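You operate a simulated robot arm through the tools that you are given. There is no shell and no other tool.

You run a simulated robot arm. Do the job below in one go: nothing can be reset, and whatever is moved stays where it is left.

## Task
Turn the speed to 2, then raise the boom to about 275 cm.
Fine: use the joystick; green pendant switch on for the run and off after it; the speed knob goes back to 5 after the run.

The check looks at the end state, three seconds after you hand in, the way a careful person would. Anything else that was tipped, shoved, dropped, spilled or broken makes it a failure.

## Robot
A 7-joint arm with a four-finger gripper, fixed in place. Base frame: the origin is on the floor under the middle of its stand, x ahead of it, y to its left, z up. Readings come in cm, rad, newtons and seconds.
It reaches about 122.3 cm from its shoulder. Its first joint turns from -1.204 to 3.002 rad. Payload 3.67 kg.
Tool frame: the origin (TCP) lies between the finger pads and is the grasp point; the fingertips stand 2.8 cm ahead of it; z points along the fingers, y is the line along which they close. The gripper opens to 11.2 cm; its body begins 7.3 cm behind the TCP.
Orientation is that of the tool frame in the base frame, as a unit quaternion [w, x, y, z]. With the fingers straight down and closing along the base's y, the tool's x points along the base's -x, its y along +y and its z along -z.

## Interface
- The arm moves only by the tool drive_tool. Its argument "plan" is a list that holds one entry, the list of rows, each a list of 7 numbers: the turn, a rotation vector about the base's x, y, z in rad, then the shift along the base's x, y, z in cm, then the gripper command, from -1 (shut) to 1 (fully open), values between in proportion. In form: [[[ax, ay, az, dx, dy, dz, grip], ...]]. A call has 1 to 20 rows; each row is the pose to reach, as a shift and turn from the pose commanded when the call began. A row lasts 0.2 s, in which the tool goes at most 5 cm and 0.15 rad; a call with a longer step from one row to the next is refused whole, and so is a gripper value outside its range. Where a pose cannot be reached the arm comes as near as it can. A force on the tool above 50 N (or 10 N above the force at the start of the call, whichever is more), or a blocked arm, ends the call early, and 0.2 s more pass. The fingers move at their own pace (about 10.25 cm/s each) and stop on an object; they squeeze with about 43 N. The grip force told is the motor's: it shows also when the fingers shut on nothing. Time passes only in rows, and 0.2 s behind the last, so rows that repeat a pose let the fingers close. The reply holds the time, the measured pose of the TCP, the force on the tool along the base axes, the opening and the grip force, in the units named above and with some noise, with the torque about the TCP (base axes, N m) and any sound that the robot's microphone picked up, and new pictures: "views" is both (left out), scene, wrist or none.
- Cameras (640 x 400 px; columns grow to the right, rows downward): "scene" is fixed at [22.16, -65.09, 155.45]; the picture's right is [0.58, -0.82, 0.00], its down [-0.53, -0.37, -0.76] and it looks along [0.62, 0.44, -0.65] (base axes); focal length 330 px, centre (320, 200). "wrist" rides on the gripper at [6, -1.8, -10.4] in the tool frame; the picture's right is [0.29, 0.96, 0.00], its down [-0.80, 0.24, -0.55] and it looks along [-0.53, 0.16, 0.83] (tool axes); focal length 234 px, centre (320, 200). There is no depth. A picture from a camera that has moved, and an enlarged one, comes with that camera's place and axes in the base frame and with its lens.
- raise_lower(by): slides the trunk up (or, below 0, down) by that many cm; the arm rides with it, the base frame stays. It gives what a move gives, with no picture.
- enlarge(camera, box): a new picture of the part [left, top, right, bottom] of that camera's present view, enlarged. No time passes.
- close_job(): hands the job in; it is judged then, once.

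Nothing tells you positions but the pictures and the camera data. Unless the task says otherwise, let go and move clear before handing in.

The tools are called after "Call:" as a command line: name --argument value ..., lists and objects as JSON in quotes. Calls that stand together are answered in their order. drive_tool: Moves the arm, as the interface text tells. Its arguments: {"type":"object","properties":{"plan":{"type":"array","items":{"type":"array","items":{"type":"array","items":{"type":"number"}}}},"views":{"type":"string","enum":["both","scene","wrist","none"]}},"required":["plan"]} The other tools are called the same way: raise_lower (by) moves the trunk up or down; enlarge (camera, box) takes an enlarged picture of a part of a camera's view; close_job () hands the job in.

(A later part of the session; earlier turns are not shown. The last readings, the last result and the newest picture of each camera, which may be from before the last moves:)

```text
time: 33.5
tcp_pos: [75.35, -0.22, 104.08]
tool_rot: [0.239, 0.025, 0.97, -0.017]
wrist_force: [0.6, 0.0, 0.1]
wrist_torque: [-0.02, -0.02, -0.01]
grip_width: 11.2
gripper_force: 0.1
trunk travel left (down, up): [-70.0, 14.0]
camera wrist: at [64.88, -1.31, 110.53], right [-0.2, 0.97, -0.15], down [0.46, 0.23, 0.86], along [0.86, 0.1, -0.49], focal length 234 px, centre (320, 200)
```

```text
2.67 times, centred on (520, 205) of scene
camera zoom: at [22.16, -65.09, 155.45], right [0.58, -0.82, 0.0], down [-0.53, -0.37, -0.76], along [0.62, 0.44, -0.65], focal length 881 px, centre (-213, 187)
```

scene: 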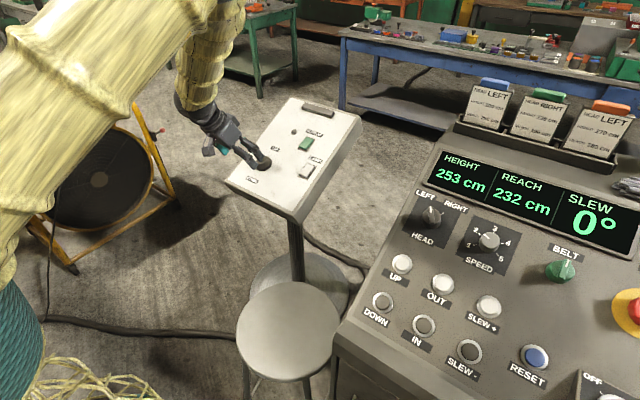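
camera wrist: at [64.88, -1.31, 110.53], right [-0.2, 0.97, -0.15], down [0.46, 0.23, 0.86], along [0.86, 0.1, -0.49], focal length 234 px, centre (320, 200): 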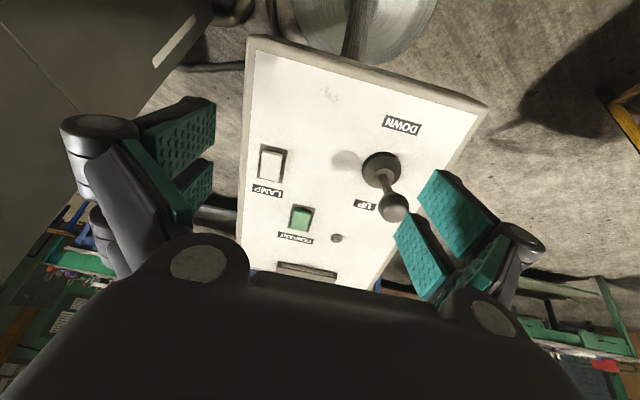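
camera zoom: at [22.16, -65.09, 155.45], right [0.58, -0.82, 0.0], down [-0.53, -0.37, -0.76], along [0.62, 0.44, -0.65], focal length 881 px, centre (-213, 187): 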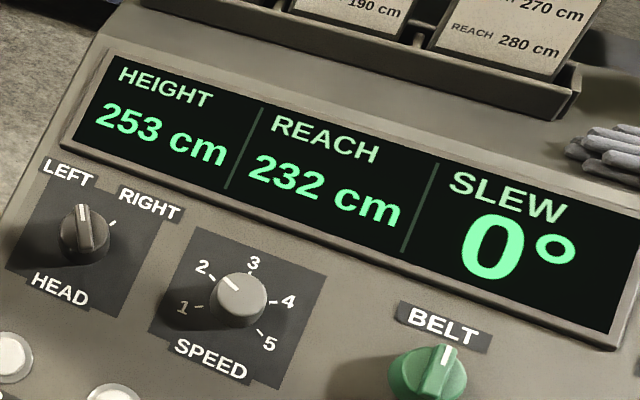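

Speed is confirmed at 2. Both rockers have their near (downslope) ends raised, the pendant LED is dark, and the green frame centre is at about (106.6, 0.6, 91.5), so I'll press the near end. I shut the fingers and yaw -90° here in free space so that both fingertips can press side by side.

Call:
drive_tool --plan '[[[0.0593, 0, -0.1246, 0, 0, 0, 0.6], [0.1186, 0, -0.2492, 0, 0, 0, 0.2], [0.1779, 0, -0.3738, 0, 0, 0, -0.2], [0.2372, 0, -0.4984, 0, 0, 0, -0.6], [0.2965, 0, -0.623, 0, 0, 0, -1], [0.3558, 0, -0.7476, 0, 0, 0, -1], [0.4151, 0, -0.8722, 0, 0, 0, -1], [0.4744, 0, -0.9968, 0, 0, 0, -1], [0.5337, 0, -1.1214, 0, 0, 0, -1], [0.593, 0, -1.246, 0, 0, 0, -1], [0.6523, 0, -1.3706, 0, 0, 0, -1], [0.6523, 0, -1.3706, 0, 0, 0, -1]]]' --views "both"

```text
time: 36.1
tcp_pos: [74.9, 0.25, 104.15]
tool_rot: [0.155, 0.692, 0.693, 0.127]
wrist_force: [-0.3, -0.4, 0.1]
wrist_torque: [0.02, 0.02, -0.01]
grip_width: 0.0
gripper_force: 35.6
trunk travel left (down, up): [-70.0, 14.0]
camera wrist: at [69.08, 6.6, 112.74], right [0.88, 0.3, 0.36], down [0.0, -0.77, 0.64], along [0.47, -0.56, -0.68], focal length 234 px, centre (320, 200)
```

scene: 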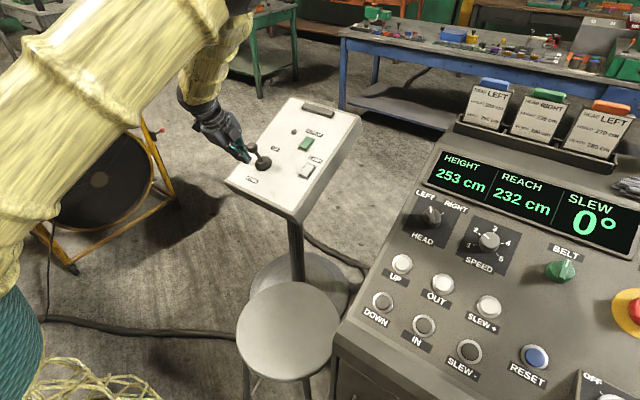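
wrist: 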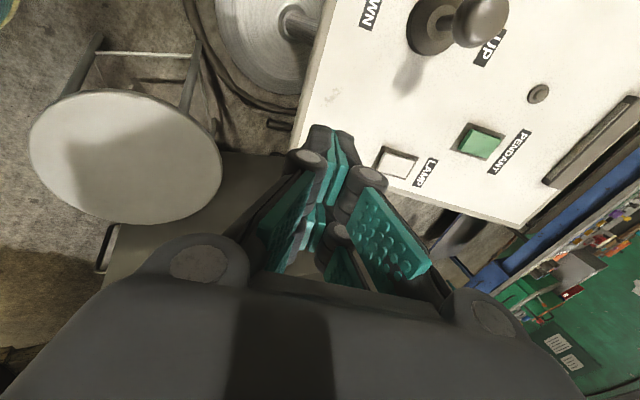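

Fingers are shut, tips at about ±2 cm in tool x. I'll bring the near tip pair above the green rocker's near end at pre-press height and check with the camera.

Call:
drive_tool --plan '[[[0, 0, 0, 4, -0.3, 0, -1], [0, 0, 0, 8, -0.6, 0, -1], [0, 0, 0, 12, -0.9, 0, -1], [0, 0, 0, 16, -1.2, 0, -1], [0, 0, 0, 20, -1.4, -1, -1], [0, 0, 0, 24, -1.6, -2.5, -1], [0, 0, 0, 27.1, -1.65, -4.5, -1], [0, 0, 0, 27.1, -1.65, -4.5, -1]]]' --views "both"

```text
time: 37.9
tcp_pos: [102.17, -1.33, 99.71]
tool_rot: [0.156, 0.692, 0.694, 0.126]
wrist_force: [-0.5, -0.4, -0.1]
wrist_torque: [-0.01, 0.0, 0.0]
grip_width: 0.0
gripper_force: 35.3
trunk travel left (down, up): [-70.0, 14.0]
camera wrist: at [96.28, 5.02, 108.25], right [0.88, 0.3, 0.36], down [0.0, -0.77, 0.64], along [0.47, -0.56, -0.68], focal length 234 px, centre (320, 200)
```

scene: 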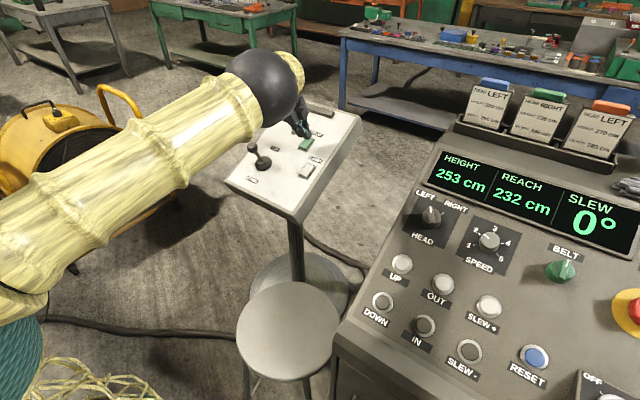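
wrist: 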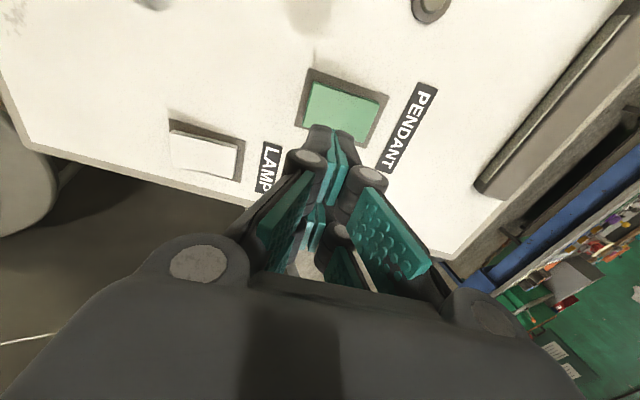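

The near tip pair lines up with the near half of the green rocker. I descend gently onto it, aiming about 1.4 cm downslope of its pivot.

Call:
drive_tool --plan '[[[0, 0, 0, 0.2, 0, -1.6, -1], [0, 0, 0, 0.5, 0, -3.2, -1], [0, 0, 0, 0.8, 0, -4.4, -1], [0, 0, 0, 1.0, 0, -4.9, -1], [0, 0, 0, 1.15, 0, -5.3, -1], [0, 0, 0, 1.3, 0, -5.7, -1], [0, 0, 0, 1.3, 0, -5.7, -1]]]' --views "wrist"

```text
time: 39.5
tcp_pos: [103.17, -1.36, 94.2]
tool_rot: [0.156, 0.691, 0.694, 0.126]
wrist_force: [-7.5, 1.4, 11.3]
wrist_torque: [0.29, -0.03, 0.18]
grip_width: 0.01
gripper_force: 35.9
trunk travel left (down, up): [-70.0, 14.0]
camera wrist: at [97.29, 4.94, 102.76], right [0.88, 0.3, 0.36], down [0.0, -0.77, 0.64], along [0.47, -0.56, -0.68], focal length 234 px, centre (320, 200)
```

wrist: 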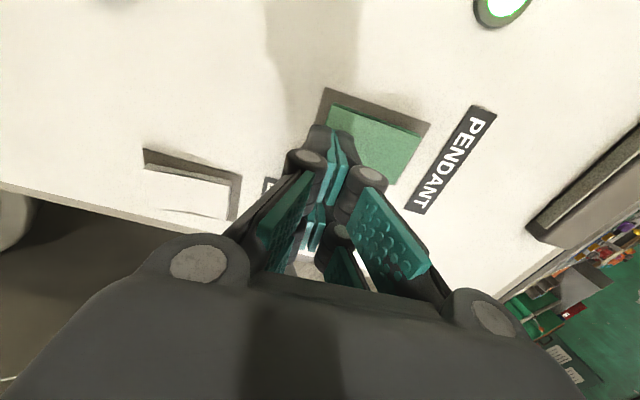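

Contact at about 14 N and the pendant LED at the top of the picture looks lit. I lift straight back and check.

Call:
drive_tool --plan '[[[0, 0, 0, -0.3, 0, 1.0, -1], [0, 0, 0, -0.8, 0, 2.5, -1], [0, 0, 0, -1.3, 0, 4.5, -1], [0, 0, 0, -2, 0, 7, -1], [0, 0, 0, -3, 0, 9, -1], [0, 0, 0, -3, 0, 9, -1]]]' --views "both"

Call:
enlarge --camera "wrist" --box '[200, 0, 480, 180]'

Call:
enlarge --camera "scene" --box '[220, 90, 360, 200]'

```text
time: 40.9
tcp_pos: [100.36, -1.5, 102.78]
tool_rot: [0.155, 0.692, 0.693, 0.126]
wrist_force: [1.2, -0.8, 0.0]
wrist_torque: [-0.02, 0.02, 0.0]
grip_width: 0.0
gripper_force: 35.5
trunk travel left (down, up): [-70.0, 14.0]
camera wrist: at [94.51, 4.92, 111.42], right [0.88, 0.3, 0.36], down [0.0, -0.77, 0.64], along [0.47, -0.56, -0.68], focal length 234 px, centre (320, 200)
```

scene: 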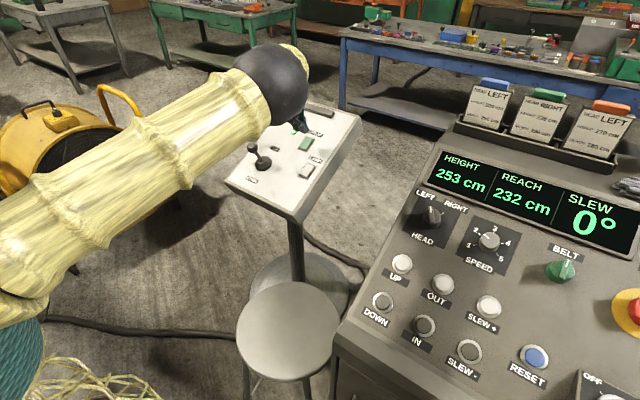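
wrist: 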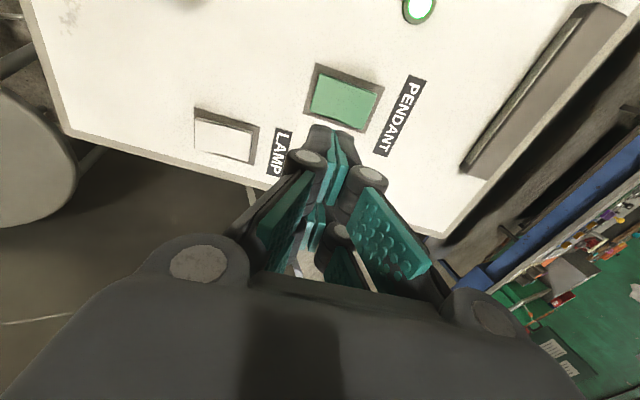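

```text
2.22 times, centred on (340, 90) of wrist
camera zoom: at [94.51, 4.92, 111.42], right [0.88, 0.3, 0.36], down [0.0, -0.77, 0.64], along [0.47, -0.56, -0.68], focal length 520 px, centre (276, 444)
```

zoom: 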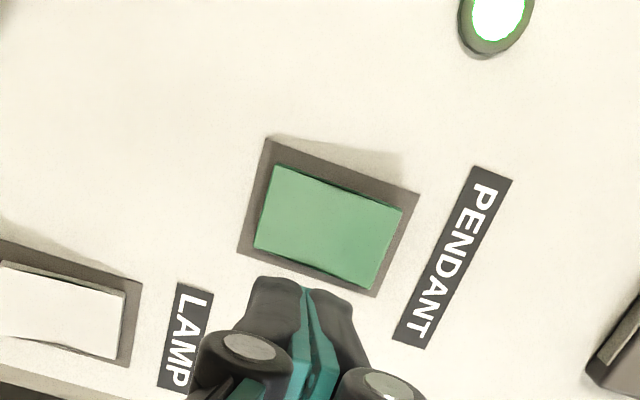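

```text
3.64 times, centred on (290, 145) of scene
camera zoom: at [22.16, -65.09, 155.45], right [0.58, -0.82, 0.0], down [-0.53, -0.37, -0.76], along [0.62, 0.44, -0.65], focal length 1201 px, centre (429, 400)
```

zoom: 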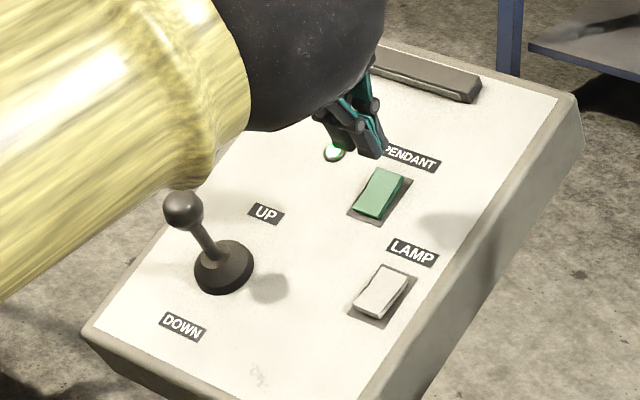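

The pendant LED is lit and the rocker's near end is down, so the pendant is on. Next I raise, open to about 6 cm, and move above the joystick ball so the fingers can cage it front and back.

Call:
drive_tool --plan '[[[0, 0, 0, -2, 1, 3, -1], [0, 0, 0, -4.5, 3, 5, -1], [0, 0, 0, -7.5, 5.5, 6, -0.6], [0, 0, 0, -10.5, 8.5, 6, -0.2], [0, 0, 0, -13, 11, 5.5, 0.15], [0, 0, 0, -14.66, 12.7, 3.5, 0.15], [0, 0, 0, -14.66, 12.7, 2, 0.15], [0, 0, 0, -14.66, 12.7, 2, 0.15]]]' --views "both"

Call:
enlarge --camera "wrist" --box '[200, 20, 460, 220]'

```text
time: 42.7
tcp_pos: [85.65, 11.24, 105.0]
tool_rot: [0.155, 0.692, 0.694, 0.127]
wrist_force: [0.1, -0.1, 0.3]
wrist_torque: [0.01, -0.02, 0.0]
grip_width: 6.43
gripper_force: 0.0
trunk travel left (down, up): [-70.0, 14.0]
camera wrist: at [79.91, 17.55, 113.54], right [0.88, 0.3, 0.36], down [0.0, -0.77, 0.64], along [0.47, -0.56, -0.68], focal length 234 px, centre (320, 200)
```

scene: 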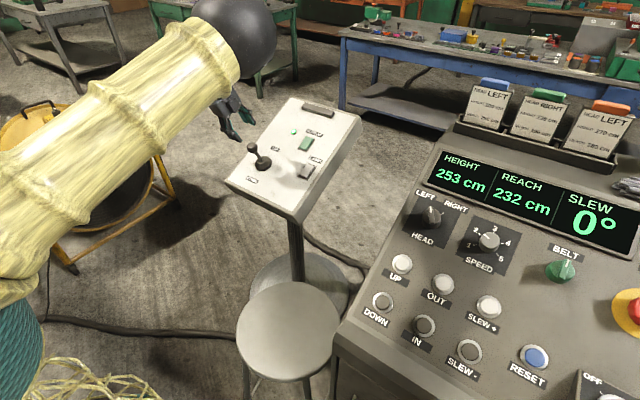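
wrist: 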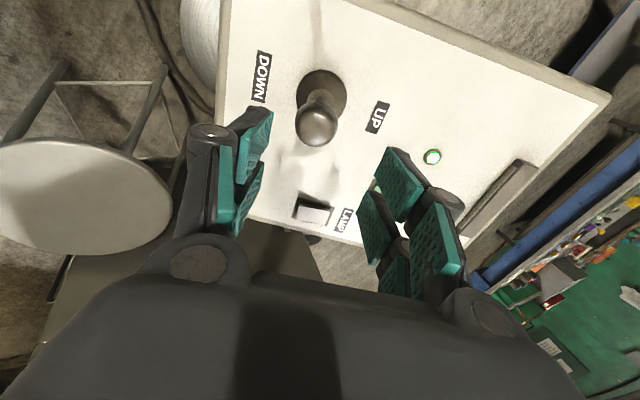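

```text
2.00 times, centred on (330, 120) of wrist
camera zoom: at [79.91, 17.55, 113.54], right [0.88, 0.3, 0.36], down [0.0, -0.77, 0.64], along [0.47, -0.56, -0.68], focal length 468 px, centre (300, 360)
```

zoom: 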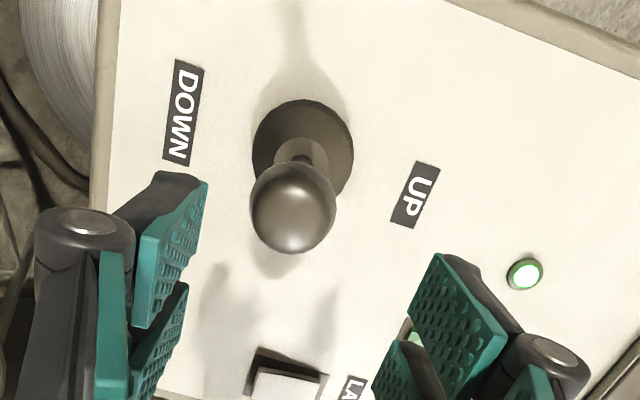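

The ball is at (89.4, 11.0, 95.0), 3.8 cm wide, well centred. I lower the open fingers around it without touching.

Call:
drive_tool --plan '[[[0, 0, 0, 0.8, -0.05, -2, 0.15], [0, 0, 0, 1.6, -0.1, -4.2, 0.15], [0, 0, 0, 2.4, -0.15, -6.4, 0.15], [0, 0, 0, 3.1, -0.2, -8.3, 0.15], [0, 0, 0, 3.55, -0.2, -9.5, 0.15], [0, 0, 0, 3.55, -0.2, -9.5, 0.15]]]' --views "both"

```text
time: 44.1
tcp_pos: [89.35, 11.03, 95.38]
tool_rot: [0.156, 0.692, 0.693, 0.125]
wrist_force: [0.4, -0.6, 0.2]
wrist_torque: [-0.04, -0.01, -0.02]
grip_width: 6.45
gripper_force: 0.1
trunk travel left (down, up): [-70.0, 14.0]
camera wrist: at [83.48, 17.42, 103.99], right [0.88, 0.3, 0.36], down [0.0, -0.77, 0.64], along [0.47, -0.56, -0.68], focal length 234 px, centre (320, 200)
```

scene: 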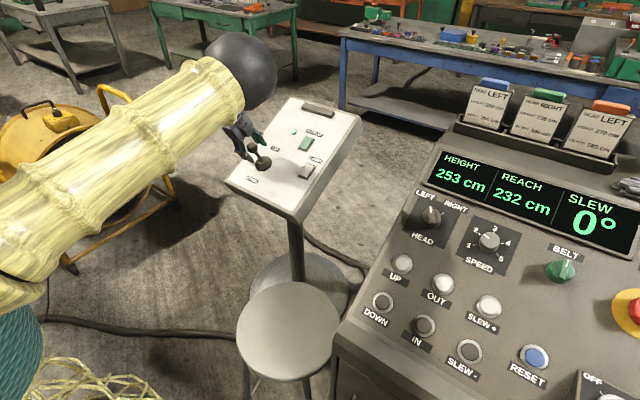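
wrist: 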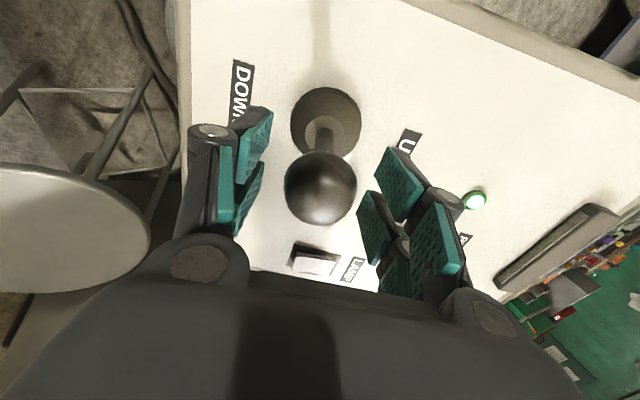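

The ball is caged with no contact. I give the stick a short test push in the UP direction and return, then read the height.

Call:
drive_tool --plan '[[[0, 0, 0, 1.37, 0, 0.61, 0.15], [0, 0, 0, 2.29, 0, 1.02, 0.15], [0, 0, 0, 3.02, 0, 1.34, 0.15], [0, 0, 0, 3.02, 0, 1.34, 0.15], [0, 0, 0, 1.8, 0, 0.8, 0.15], [0, 0, 0, 0, 0, 0, 0.15]]]' --views "both"

```text
time: 45.5
tcp_pos: [89.4, 11.05, 95.51]
tool_rot: [0.155, 0.693, 0.693, 0.126]
wrist_force: [0.0, -0.3, 0.3]
wrist_torque: [0.01, -0.03, 0.03]
grip_width: 6.44
gripper_force: 0.1
trunk travel left (down, up): [-70.0, 14.0]
camera wrist: at [83.53, 17.39, 104.0], right [0.88, 0.3, 0.36], down [0.0, -0.77, 0.64], along [0.47, -0.56, -0.68], focal length 234 px, centre (320, 200)
```

scene: 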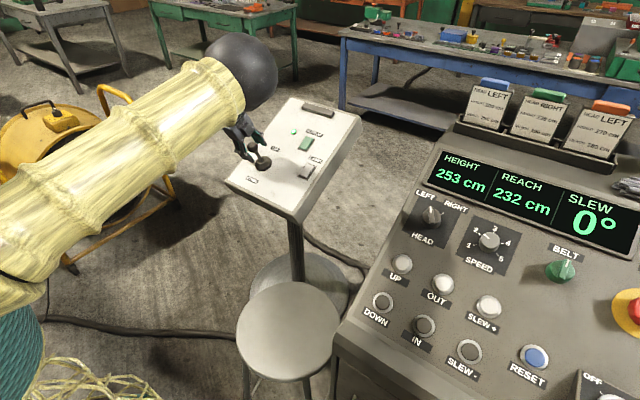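
wrist: 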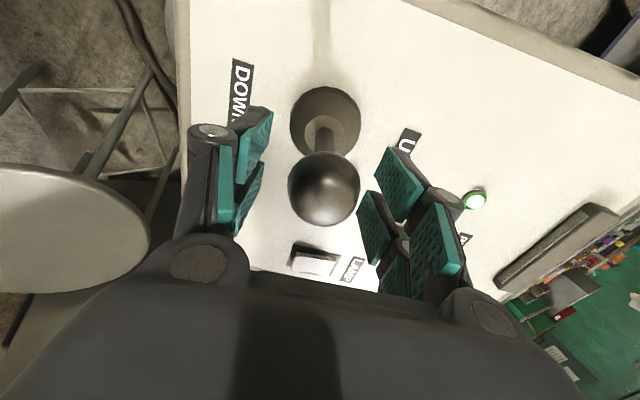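

Height still reads 253, so the push was too brief or too shallow. Since time only passes in rows, I push and pause there to look at the deflection and display.

Call:
drive_tool --plan '[[[0, 0, 0, 1.37, 0, 0.61, 0.15], [0, 0, 0, 2.29, 0, 1.02, 0.15], [0, 0, 0, 3.02, 0, 1.34, 0.15], [0, 0, 0, 3.02, 0, 1.34, 0.15]]]' --views "both"

Call:
enlarge --camera "scene" --box '[400, 130, 640, 280]'

```text
time: 46.5
tcp_pos: [92.27, 11.18, 96.69]
tool_rot: [0.156, 0.692, 0.693, 0.127]
wrist_force: [-1.2, -0.1, -0.7]
wrist_torque: [0.0, 0.03, 0.0]
grip_width: 6.56
gripper_force: 0.6
trunk travel left (down, up): [-70.0, 14.0]
camera wrist: at [86.34, 17.45, 105.27], right [0.88, 0.3, 0.36], down [0.0, -0.77, 0.64], along [0.47, -0.56, -0.68], focal length 234 px, centre (320, 200)
```

scene: 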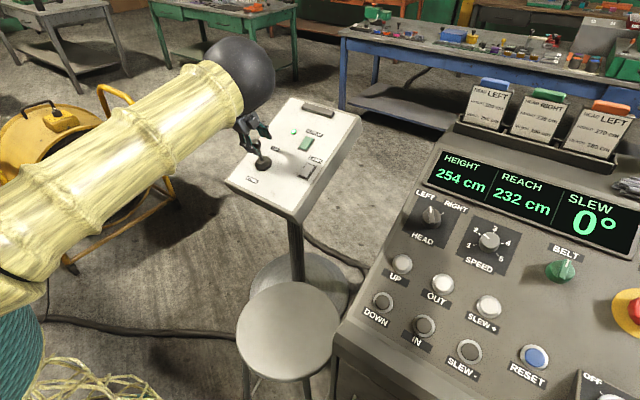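
wrist: 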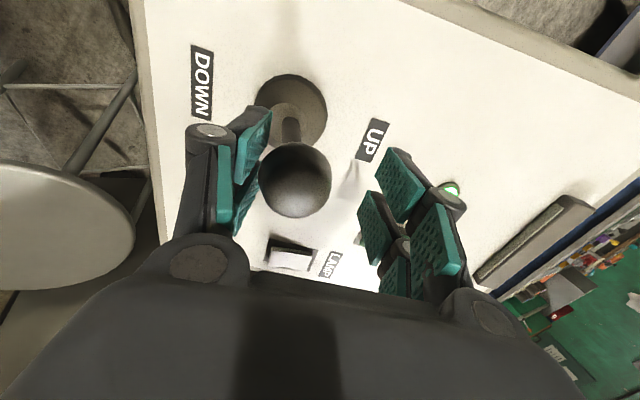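

```text
2.67 times, centred on (520, 205) of scene
camera zoom: at [22.16, -65.09, 155.45], right [0.58, -0.82, 0.0], down [-0.53, -0.37, -0.76], along [0.62, 0.44, -0.65], focal length 881 px, centre (-213, 187)
```

zoom: 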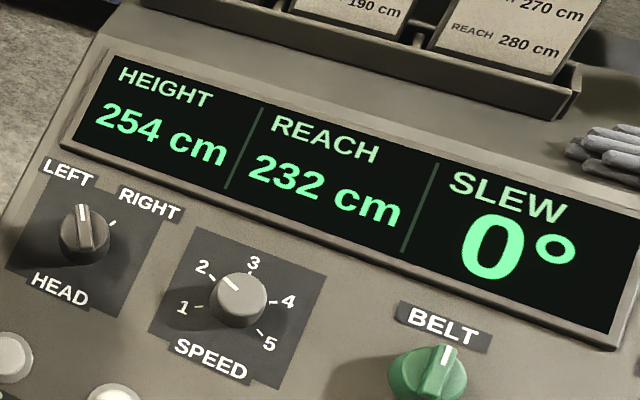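

Height rose to 254 with the stick deflected, so it works. I hold the push for about a second to measure the rate.

Call:
drive_tool --plan '[[[0, 0, 0, 0, 0, 0, 0.15], [0, 0, 0, 0, 0, 0, 0.15], [0, 0, 0, 0, 0, 0, 0.15], [0, 0, 0, 0, 0, 0, 0.15]]]' --views "scene"

Call:
enlarge --camera "scene" --box '[400, 130, 640, 280]'

```text
time: 47.5
tcp_pos: [92.25, 11.08, 96.62]
tool_rot: [0.156, 0.692, 0.693, 0.126]
wrist_force: [-2.0, -0.2, -0.2]
wrist_torque: [0.05, -0.03, 0.01]
grip_width: 6.52
gripper_force: 0.6
trunk travel left (down, up): [-70.0, 14.0]
```

scene: 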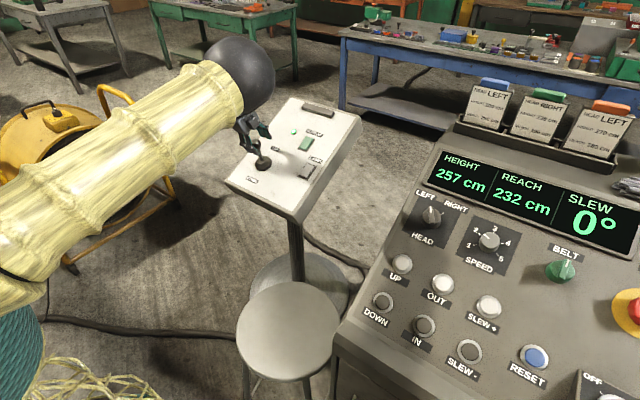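

```text
2.67 times, centred on (520, 205) of scene
camera zoom: at [22.16, -65.09, 155.45], right [0.58, -0.82, 0.0], down [-0.53, -0.37, -0.76], along [0.62, 0.44, -0.65], focal length 881 px, centre (-213, 187)
```

zoom: 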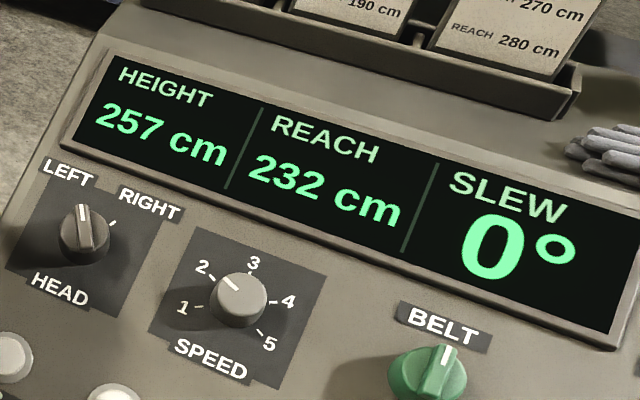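

The rate is about 3 cm/s. I hold another 4 s, expecting about 269.

Call:
drive_tool --plan '[[[0, 0, 0, 0, 0, 0, 0.15], [0, 0, 0, 0, 0, 0, 0.15], [0, 0, 0, 0, 0, 0, 0.15], [0, 0, 0, 0, 0, 0, 0.15], [0, 0, 0, 0, 0, 0, 0.15], [0, 0, 0, 0, 0, 0, 0.15], [0, 0, 0, 0, 0, 0, 0.15], [0, 0, 0, 0, 0, 0, 0.15], [0, 0, 0, 0, 0, 0, 0.15], [0, 0, 0, 0, 0, 0, 0.15], [0, 0, 0, 0, 0, 0, 0.15], [0, 0, 0, 0, 0, 0, 0.15], [0, 0, 0, 0, 0, 0, 0.15], [0, 0, 0, 0, 0, 0, 0.15], [0, 0, 0, 0, 0, 0, 0.15], [0, 0, 0, 0, 0, 0, 0.15], [0, 0, 0, 0, 0, 0, 0.15], [0, 0, 0, 0, 0, 0, 0.15]]]' --views "scene"

Call:
enlarge --camera "scene" --box '[400, 130, 640, 280]'

```text
time: 51.3
tcp_pos: [92.07, 11.16, 96.78]
tool_rot: [0.156, 0.693, 0.693, 0.126]
wrist_force: [-1.8, -0.9, -1.2]
wrist_torque: [-0.04, 0.04, 0.04]
grip_width: 6.53
gripper_force: 1.0
trunk travel left (down, up): [-70.0, 14.0]
```

scene: 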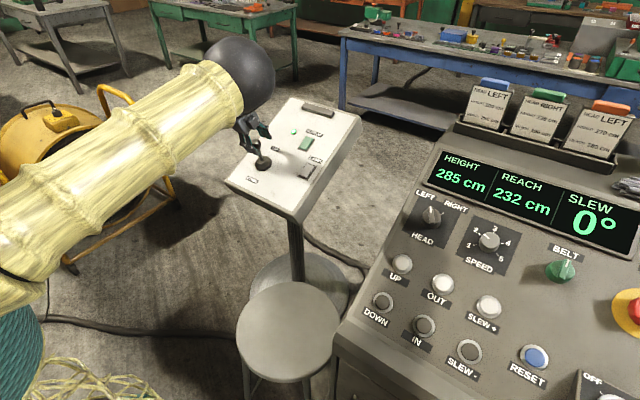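

```text
2.67 times, centred on (520, 205) of scene
camera zoom: at [22.16, -65.09, 155.45], right [0.58, -0.82, 0.0], down [-0.53, -0.37, -0.76], along [0.62, 0.44, -0.65], focal length 881 px, centre (-213, 187)
```

zoom: 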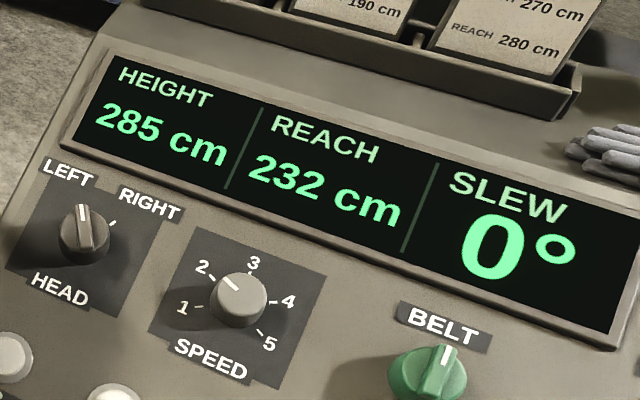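

The boom accelerated and is now at 285, past the target. I return the stick to centre at once and see where it settles, then I'll correct with DOWN in short pulses.

Call:
drive_tool --plan '[[[0, 0, 0, -3.02, 0, -1.34, 0.15], [0, 0, 0, -3.02, 0, -1.34, 0.15]]]' --views "both"

Call:
enlarge --camera "scene" --box '[400, 130, 640, 280]'

```text
time: 51.9
tcp_pos: [89.16, 11.22, 95.39]
tool_rot: [0.155, 0.692, 0.693, 0.125]
wrist_force: [-0.3, -0.4, -0.7]
wrist_torque: [0.0, 0.0, -0.02]
grip_width: 6.45
gripper_force: 0.0
trunk travel left (down, up): [-70.0, 14.0]
camera wrist: at [83.36, 17.49, 103.9], right [0.88, 0.3, 0.36], down [0.0, -0.77, 0.64], along [0.47, -0.56, -0.68], focal length 234 px, centre (320, 200)
```

scene: 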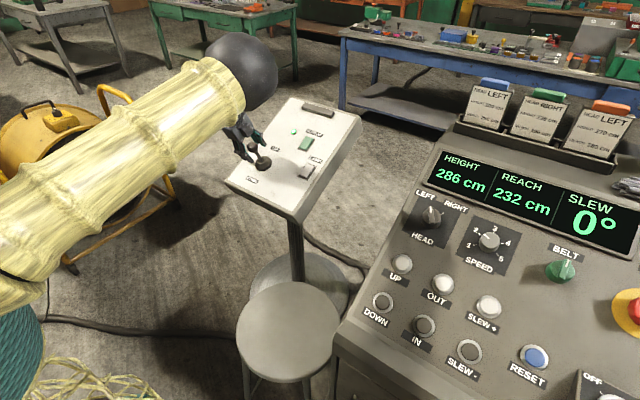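
wrist: 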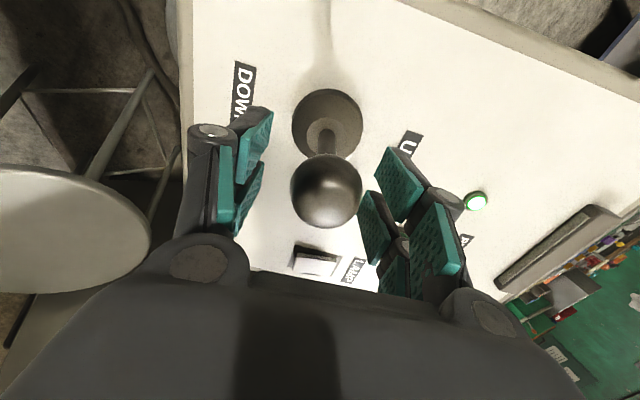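

```text
2.67 times, centred on (520, 205) of scene
camera zoom: at [22.16, -65.09, 155.45], right [0.58, -0.82, 0.0], down [-0.53, -0.37, -0.76], along [0.62, 0.44, -0.65], focal length 881 px, centre (-213, 187)
```

zoom: 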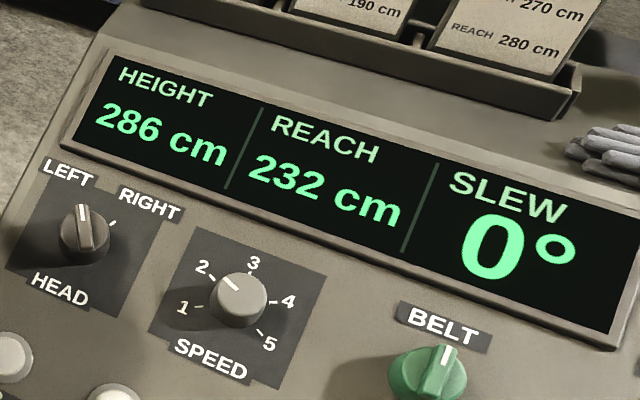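

It stopped at 286. I now push the stick DOWN and pause to read, in short increments.

Call:
drive_tool --plan '[[[0, 0, 0, -1.37, 0, -0.61, 0.15], [0, 0, 0, -2.29, 0, -1.02, 0.15], [0, 0, 0, -2.93, 0, -1.3, 0.15], [0, 0, 0, -2.93, 0, -1.3, 0.15], [0, 0, 0, -2.93, 0, -1.3, 0.15], [0, 0, 0, -2.93, 0, -1.3, 0.15]]]' --views "both"

Call:
enlarge --camera "scene" --box '[400, 130, 640, 280]'

```text
time: 53.3
tcp_pos: [86.44, 11.14, 94.16]
tool_rot: [0.156, 0.692, 0.693, 0.126]
wrist_force: [1.3, -0.8, 1.8]
wrist_torque: [-0.01, -0.05, 0.0]
grip_width: 6.58
gripper_force: 0.5
trunk travel left (down, up): [-70.0, 14.0]
camera wrist: at [80.54, 17.49, 102.7], right [0.88, 0.3, 0.36], down [0.0, -0.77, 0.64], along [0.47, -0.56, -0.68], focal length 234 px, centre (320, 200)
```

scene: 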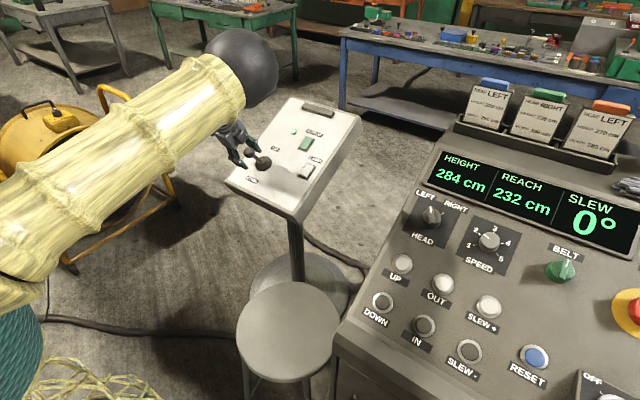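
wrist: 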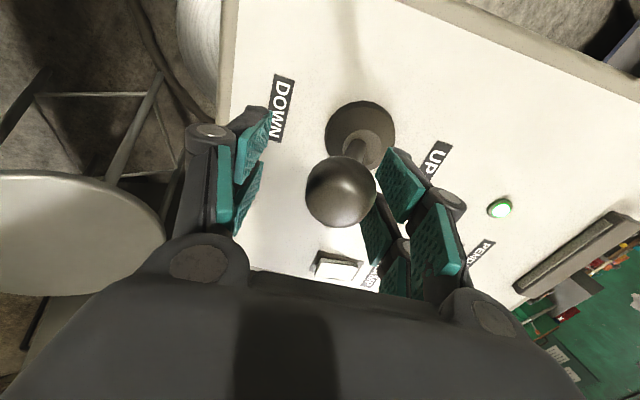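

```text
2.67 times, centred on (520, 205) of scene
camera zoom: at [22.16, -65.09, 155.45], right [0.58, -0.82, 0.0], down [-0.53, -0.37, -0.76], along [0.62, 0.44, -0.65], focal length 881 px, centre (-213, 187)
```

zoom: 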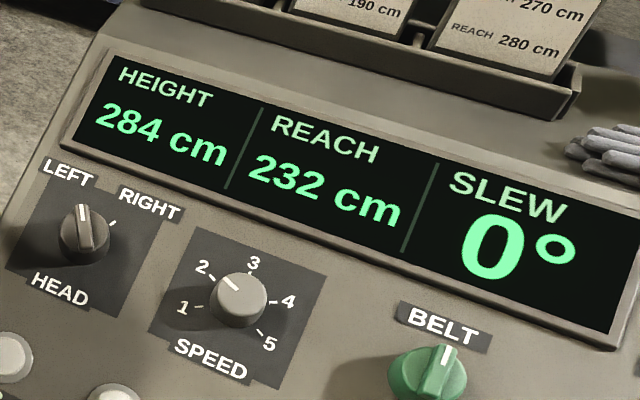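

284 and moving down. I hold 0.8 s more and read again.

Call:
drive_tool --plan '[[[0, 0, 0, 0, 0, 0, 0.15], [0, 0, 0, 0, 0, 0, 0.15], [0, 0, 0, 0, 0, 0, 0.15]]]' --views "none"

Call:
enlarge --camera "scene" --box '[400, 130, 640, 280]'

```text
time: 54.1
tcp_pos: [86.37, 11.18, 94.06]
tool_rot: [0.155, 0.692, 0.693, 0.126]
wrist_force: [2.0, -1.9, 0.8]
wrist_torque: [-0.01, -0.07, -0.07]
grip_width: 6.55
gripper_force: 1.0
trunk travel left (down, up): [-70.0, 14.0]
```

```text
2.67 times, centred on (520, 205) of scene
camera zoom: at [22.16, -65.09, 155.45], right [0.58, -0.82, 0.0], down [-0.53, -0.37, -0.76], along [0.62, 0.44, -0.65], focal length 881 px, centre (-213, 187)
```

zoom: 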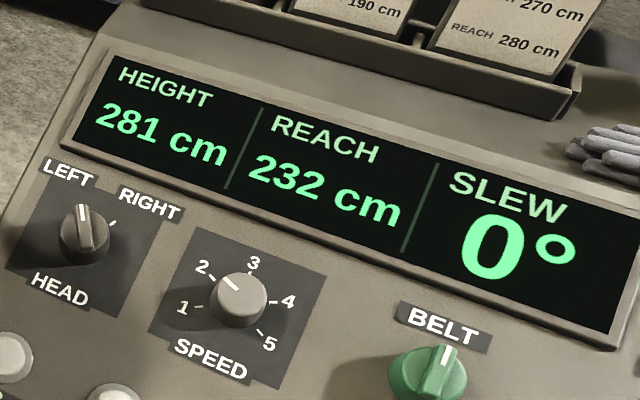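

281. I hold 0.6 s more.

Call:
drive_tool --plan '[[[0, 0, 0, 0, 0, 0, 0.15], [0, 0, 0, 0, 0, 0, 0.15]]]' --views "none"

Call:
enlarge --camera "scene" --box '[400, 130, 640, 280]'

```text
time: 54.7
tcp_pos: [86.41, 11.16, 94.02]
tool_rot: [0.157, 0.692, 0.693, 0.126]
wrist_force: [1.4, -1.2, 0.7]
wrist_torque: [-0.01, -0.07, 0.02]
grip_width: 6.58
gripper_force: 1.3
trunk travel left (down, up): [-70.0, 14.0]
```

```text
2.67 times, centred on (520, 205) of scene
camera zoom: at [22.16, -65.09, 155.45], right [0.58, -0.82, 0.0], down [-0.53, -0.37, -0.76], along [0.62, 0.44, -0.65], focal length 881 px, centre (-213, 187)
```

zoom: 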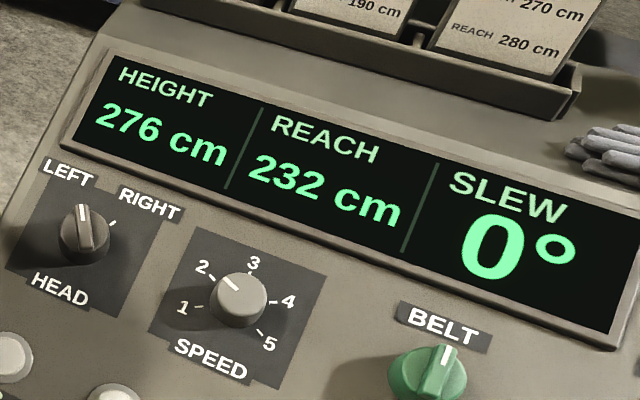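

276, so I return the stick to centre now; it should coast about 1 cm to the target.

Call:
drive_tool --plan '[[[0, 0, 0, 2.93, 0, 1.3, 0.15], [0, 0, 0, 2.93, 0, 1.3, 0.15], [0, 0, 0, 2.93, 0, 1.3, 0.15], [0, 0, 0, 2.93, 0, 1.3, 0.15]]]' --views "both"

Call:
enlarge --camera "scene" --box '[400, 130, 640, 280]'

```text
time: 55.7
tcp_pos: [89.3, 11.13, 95.39]
tool_rot: [0.156, 0.692, 0.694, 0.125]
wrist_force: [-0.5, 0.4, 0.6]
wrist_torque: [0.01, 0.01, 0.01]
grip_width: 6.46
gripper_force: 0.1
trunk travel left (down, up): [-70.0, 14.0]
camera wrist: at [83.52, 17.5, 104.0], right [0.88, 0.3, 0.36], down [0.0, -0.77, 0.64], along [0.47, -0.56, -0.68], focal length 234 px, centre (320, 200)
```

scene: 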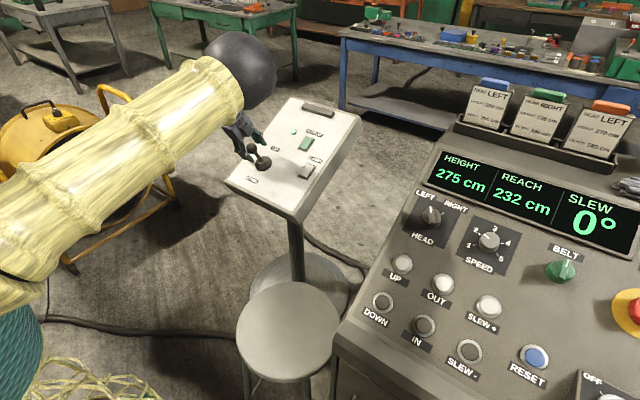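
wrist: 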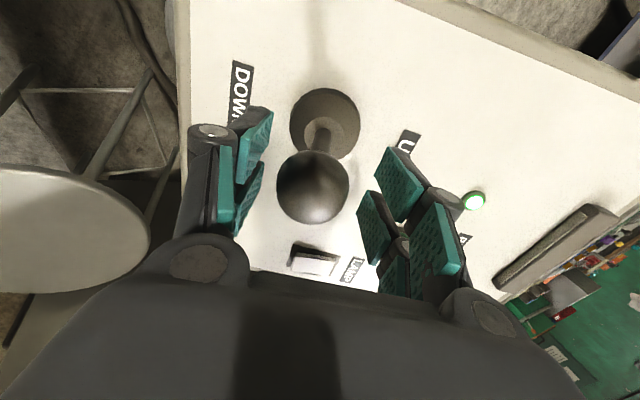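

```text
2.67 times, centred on (520, 205) of scene
camera zoom: at [22.16, -65.09, 155.45], right [0.58, -0.82, 0.0], down [-0.53, -0.37, -0.76], along [0.62, 0.44, -0.65], focal length 881 px, centre (-213, 187)
```

zoom: 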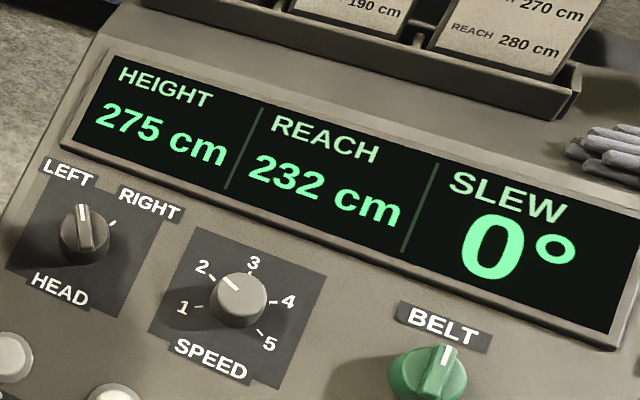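

Height reads 275 with the stick centred. I lift off the joystick, shut the fingers, and move above the far (upslope) end of the green rocker to switch it off.

Call:
drive_tool --plan '[[[0, 0, 0, -0.8, 0, 2, 0.15], [0, 0, 0, -1.7, 0, 4.2, 0.15], [0, 0, 0, -2.6, 0, 6.4, 0.15], [0, 0, 0, -3.5, 0, 8.8, 0.15], [0, 0, 0, -3.5, 0, 12, 0.15], [0, 0, 0, -0.5, -2.5, 13, -0.3], [0, 0, 0, 2.5, -5.5, 13, -0.7], [0, 0, 0, 5.5, -8.5, 13, -1], [0, 0, 0, 9, -11.5, 13, -1], [0, 0, 0, 12.5, -12.4, 12, -1], [0, 0, 0, 14.5, -12.42, 9, -1], [0, 0, 0, 15.4, -12.42, 6, -1], [0, 0, 0, 15.4, -12.42, 5, -1], [0, 0, 0, 15.4, -12.42, 5, -1]]]' --views "both"

Call:
enlarge --camera "wrist" --box '[200, 20, 460, 220]'

```text
time: 58.7
tcp_pos: [104.96, -1.47, 100.61]
tool_rot: [0.155, 0.691, 0.694, 0.126]
wrist_force: [0.0, 0.5, 0.1]
wrist_torque: [-0.01, 0.0, 0.01]
grip_width: 0.0
gripper_force: 35.2
trunk travel left (down, up): [-70.0, 14.0]
camera wrist: at [99.11, 4.8, 109.15], right [0.88, 0.3, 0.36], down [0.0, -0.77, 0.64], along [0.47, -0.56, -0.68], focal length 234 px, centre (320, 200)
```

scene: 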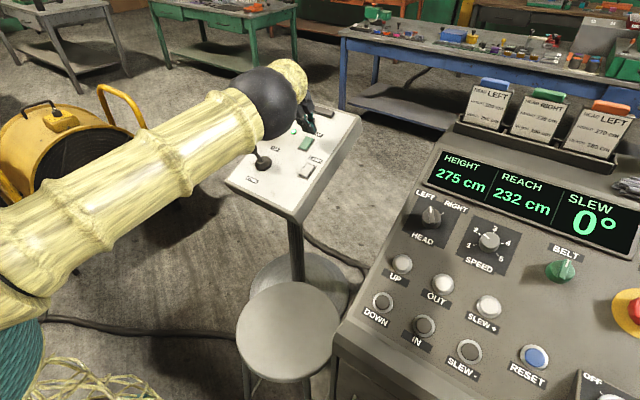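
wrist: 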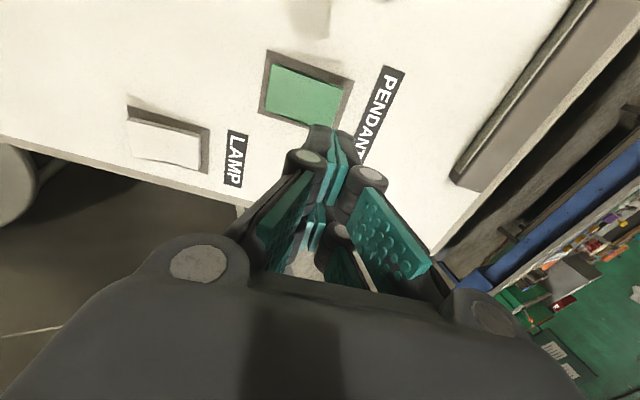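

```text
2.00 times, centred on (330, 120) of wrist
camera zoom: at [99.11, 4.8, 109.15], right [0.88, 0.3, 0.36], down [0.0, -0.77, 0.64], along [0.47, -0.56, -0.68], focal length 468 px, centre (300, 360)
```

zoom: 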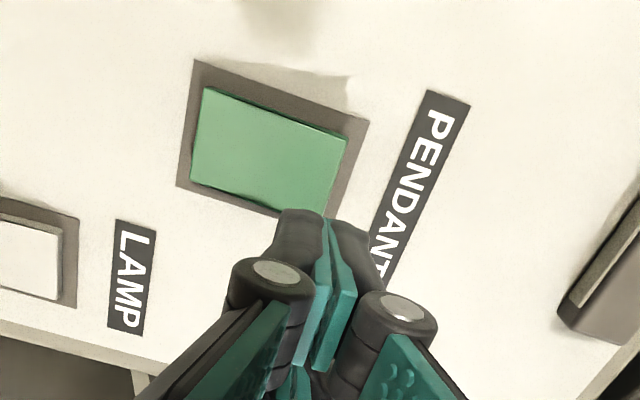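

Still 275. The tip lines up with the far end of the rocker with a small sideways correction needed; I press it gently now.

Call:
drive_tool --plan '[[[0, 0, 0, 0.6, 0.3, -1.6, -1], [0, 0, 0, 1.2, 0.6, -3.2, -1], [0, 0, 0, 1.5, 0.6, -4.0, -1], [0, 0, 0, 1.65, 0.6, -4.4, -1], [0, 0, 0, 1.75, 0.6, -4.75, -1], [0, 0, 0, 1.85, 0.6, -5.07, -1], [0, 0, 0, 1.85, 0.6, -5.07, -1]]]' --views "wrist"

```text
time: 60.3
tcp_pos: [106.39, -0.73, 95.68]
tool_rot: [0.156, 0.692, 0.693, 0.128]
wrist_force: [-3.5, 0.5, 20.9]
wrist_torque: [0.5, 0.0, 0.09]
grip_width: 0.03
gripper_force: 35.4
trunk travel left (down, up): [-70.0, 14.0]
camera wrist: at [100.49, 5.62, 104.27], right [0.88, 0.3, 0.37], down [0.0, -0.77, 0.64], along [0.47, -0.56, -0.68], focal length 234 px, centre (320, 200)
```

wrist: 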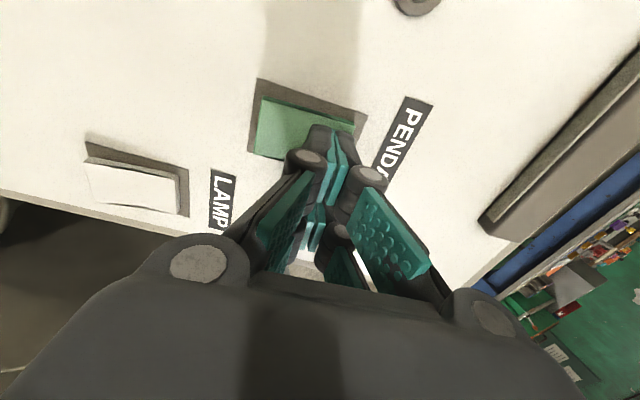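

The LED at the top looks dark and the rocker's near end is raised again. I lift off and confirm.

Call:
drive_tool --plan '[[[0, 0, 0, -0.3, 0, 1.2, -1], [0, 0, 0, -0.9, 0, 3, -1], [0, 0, 0, -1.8, 0, 6, -1], [0, 0, 0, -3, 0, 9, -1], [0, 0, 0, -6, 0, 12, -1], [0, 0, 0, -9, 0, 14, -1], [0, 0, 0, -9, 0, 14, -1]]]' --views "both"

Call:
enlarge --camera "scene" --box '[220, 90, 360, 200]'

Call:
enlarge --camera "wrist" --box '[220, 0, 500, 180]'

Call:
enlarge --camera "scene" --box '[400, 130, 640, 280]'

```text
time: 61.9
tcp_pos: [97.52, -0.85, 109.27]
tool_rot: [0.155, 0.693, 0.693, 0.125]
wrist_force: [-0.1, -0.1, 0.7]
wrist_torque: [-0.04, 0.01, -0.01]
grip_width: 0.0
gripper_force: 35.4
trunk travel left (down, up): [-70.0, 14.0]
camera wrist: at [91.82, 5.54, 117.84], right [0.88, 0.3, 0.36], down [0.0, -0.77, 0.64], along [0.47, -0.56, -0.68], focal length 234 px, centre (320, 200)
```

scene: 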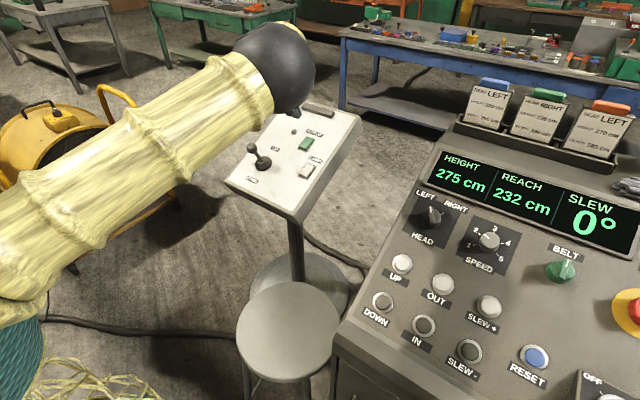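
wrist: 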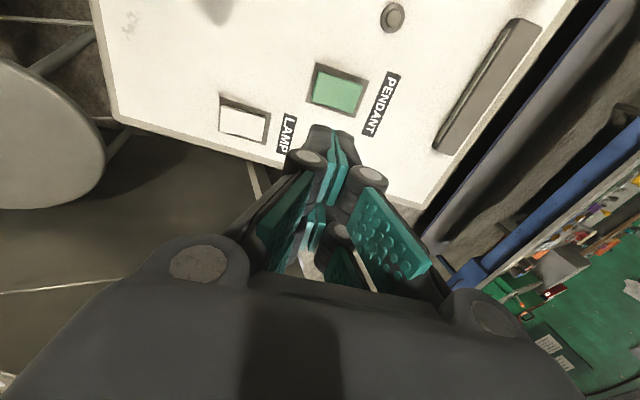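

```text
3.64 times, centred on (290, 145) of scene
camera zoom: at [22.16, -65.09, 155.45], right [0.58, -0.82, 0.0], down [-0.53, -0.37, -0.76], along [0.62, 0.44, -0.65], focal length 1201 px, centre (429, 400)
```

zoom: 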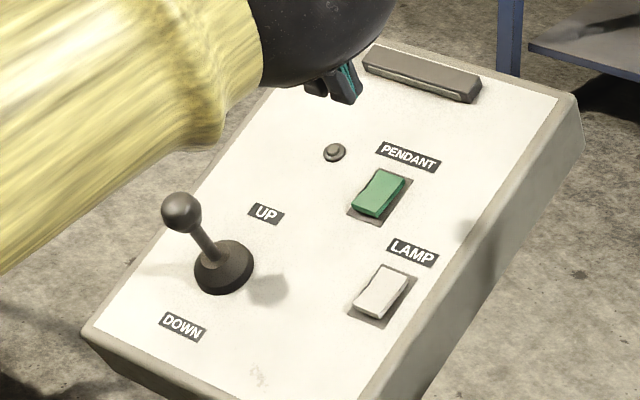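

```text
2.22 times, centred on (360, 90) of wrist
camera zoom: at [91.82, 5.54, 117.84], right [0.88, 0.3, 0.36], down [0.0, -0.77, 0.64], along [0.47, -0.56, -0.68], focal length 520 px, centre (231, 444)
```

zoom: 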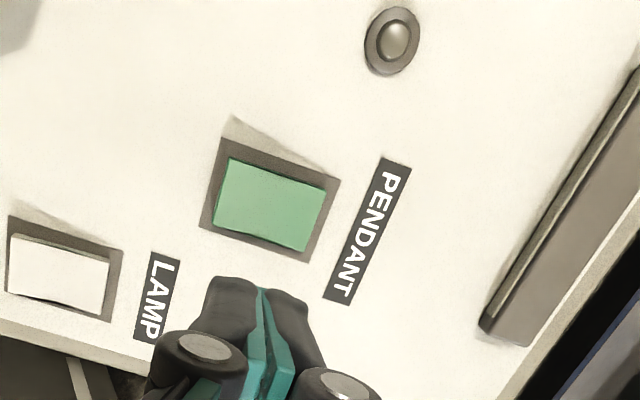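

```text
2.67 times, centred on (520, 205) of scene
camera zoom: at [22.16, -65.09, 155.45], right [0.58, -0.82, 0.0], down [-0.53, -0.37, -0.76], along [0.62, 0.44, -0.65], focal length 881 px, centre (-213, 187)
```

zoom: 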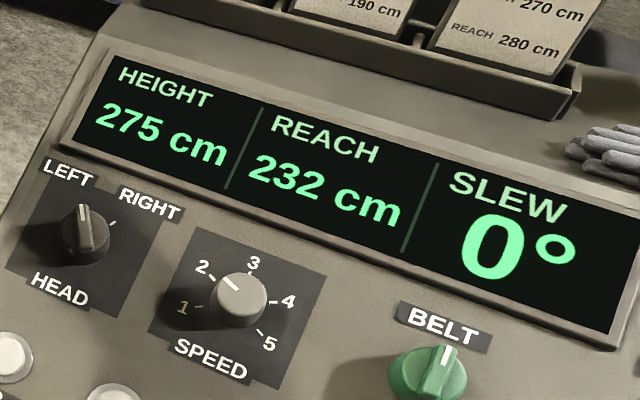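

Pendant LED is off, the LAMP switch untouched, and height holds at 275. Now I travel back to the desk, opening the gripper and rotating to about yaw 0 for the clockwise turn back to 5.

Call:
drive_tool --plan '[[[0, 0, 0, -4, 0, 2, -1], [0, 0, 0, -8, 0, 4, -1], [-0.043, 0, 0.0903, -12, -1, 6, -0.6], [-0.086, 0, 0.1806, -16, -2, 8, -0.2], [-0.129, 0, 0.2709, -20, -4, 10, 0.15], [-0.172, 0, 0.3612, -24, -6, 11, 0.15], [-0.215, 0, 0.4515, -27.5, -9, 12, 0.15], [-0.258, 0, 0.5418, -29.5, -13, 12.5, 0.15], [-0.301, 0, 0.6321, -31, -17.5, 12.5, 0.15], [-0.344, 0, 0.7224, -32, -22, 12.5, 0.15], [-0.387, 0, 0.8127, -32.5, -26.8, 12.5, 0.15], [-0.43, 0, 0.903, -33, -31.6, 12.5, 0.15], [-0.473, 0, 0.9933, -33, -36.5, 12.5, 0.15], [-0.516, 0, 1.0836, -33, -41.4, 12.5, 0.15], [-0.559, 0, 1.1739, -33, -46.3, 12.5, 0.15], [-0.602, 0, 1.2642, -33, -51.2, 12.5, 0.15], [-0.645, 0, 1.3545, -32, -55.8, 12, 0.15], [-0.645, 0, 1.3545, -32, -55.8, 12, 0.15]]]' --views "wrist"

```text
time: 65.7
tcp_pos: [65.72, -57.14, 121.17]
tool_rot: [0.239, 0.034, 0.97, -0.013]
wrist_force: [-0.3, -0.2, 0.6]
wrist_torque: [-0.06, -0.02, -0.01]
grip_width: 6.45
gripper_force: 0.1
trunk travel left (down, up): [-70.0, 14.0]
camera wrist: at [55.22, -58.23, 127.52], right [-0.19, 0.97, -0.14], down [0.47, 0.22, 0.86], along [0.87, 0.09, -0.49], focal length 234 px, centre (320, 200)
```

wrist: 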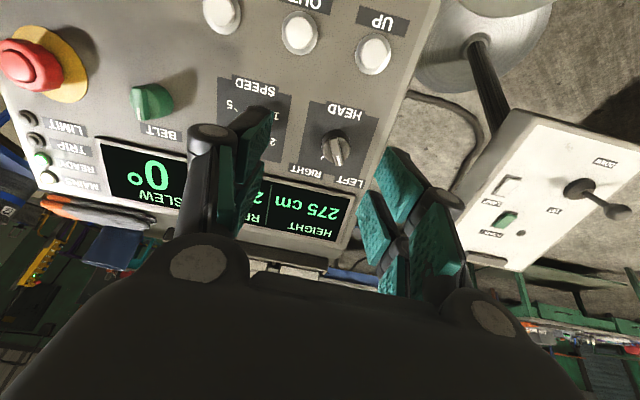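

Orientation matches the earlier grasp and 275 still shows. I move to the pre-grasp point above the speed knob.

Call:
drive_tool --plan '[[[0, 0, 0, 2.5, -3.3, -0.5, 0.15], [0, 0, 0, 5, -6.6, -1.5, 0.15], [0, 0, 0, 7.5, -9.3, -3.5, 0.15], [0, 0, 0, 9.5, -9.8, -6, 0.15], [0, 0, 0, 10.6, -9.8, -8.6, 0.15], [0, 0, 0, 10.6, -9.8, -8.6, 0.15]]]' --views "none"

Call:
enlarge --camera "wrist" --box '[200, 30, 440, 230]'

```text
time: 67.1
tcp_pos: [75.88, -66.82, 112.63]
tool_rot: [0.239, 0.034, 0.97, -0.014]
wrist_force: [-0.2, 0.4, -0.2]
wrist_torque: [-0.01, 0.0, -0.03]
grip_width: 6.45
gripper_force: 0.1
trunk travel left (down, up): [-70.0, 14.0]
```

```text
2.00 times, centred on (320, 130) of wrist
camera zoom: at [65.45, -67.77, 119.03], right [-0.18, 0.97, -0.14], down [0.46, 0.22, 0.86], along [0.87, 0.09, -0.49], focal length 468 px, centre (320, 340)
```

zoom: 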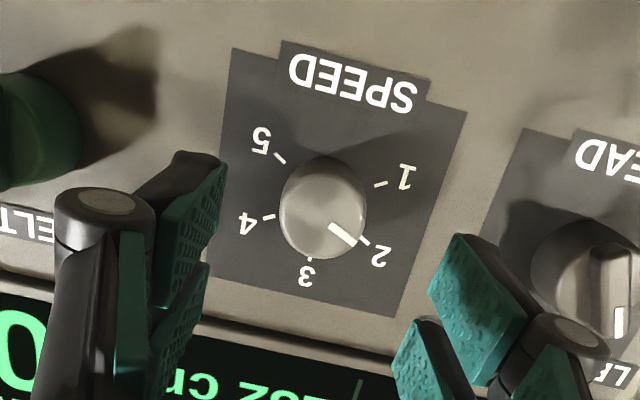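

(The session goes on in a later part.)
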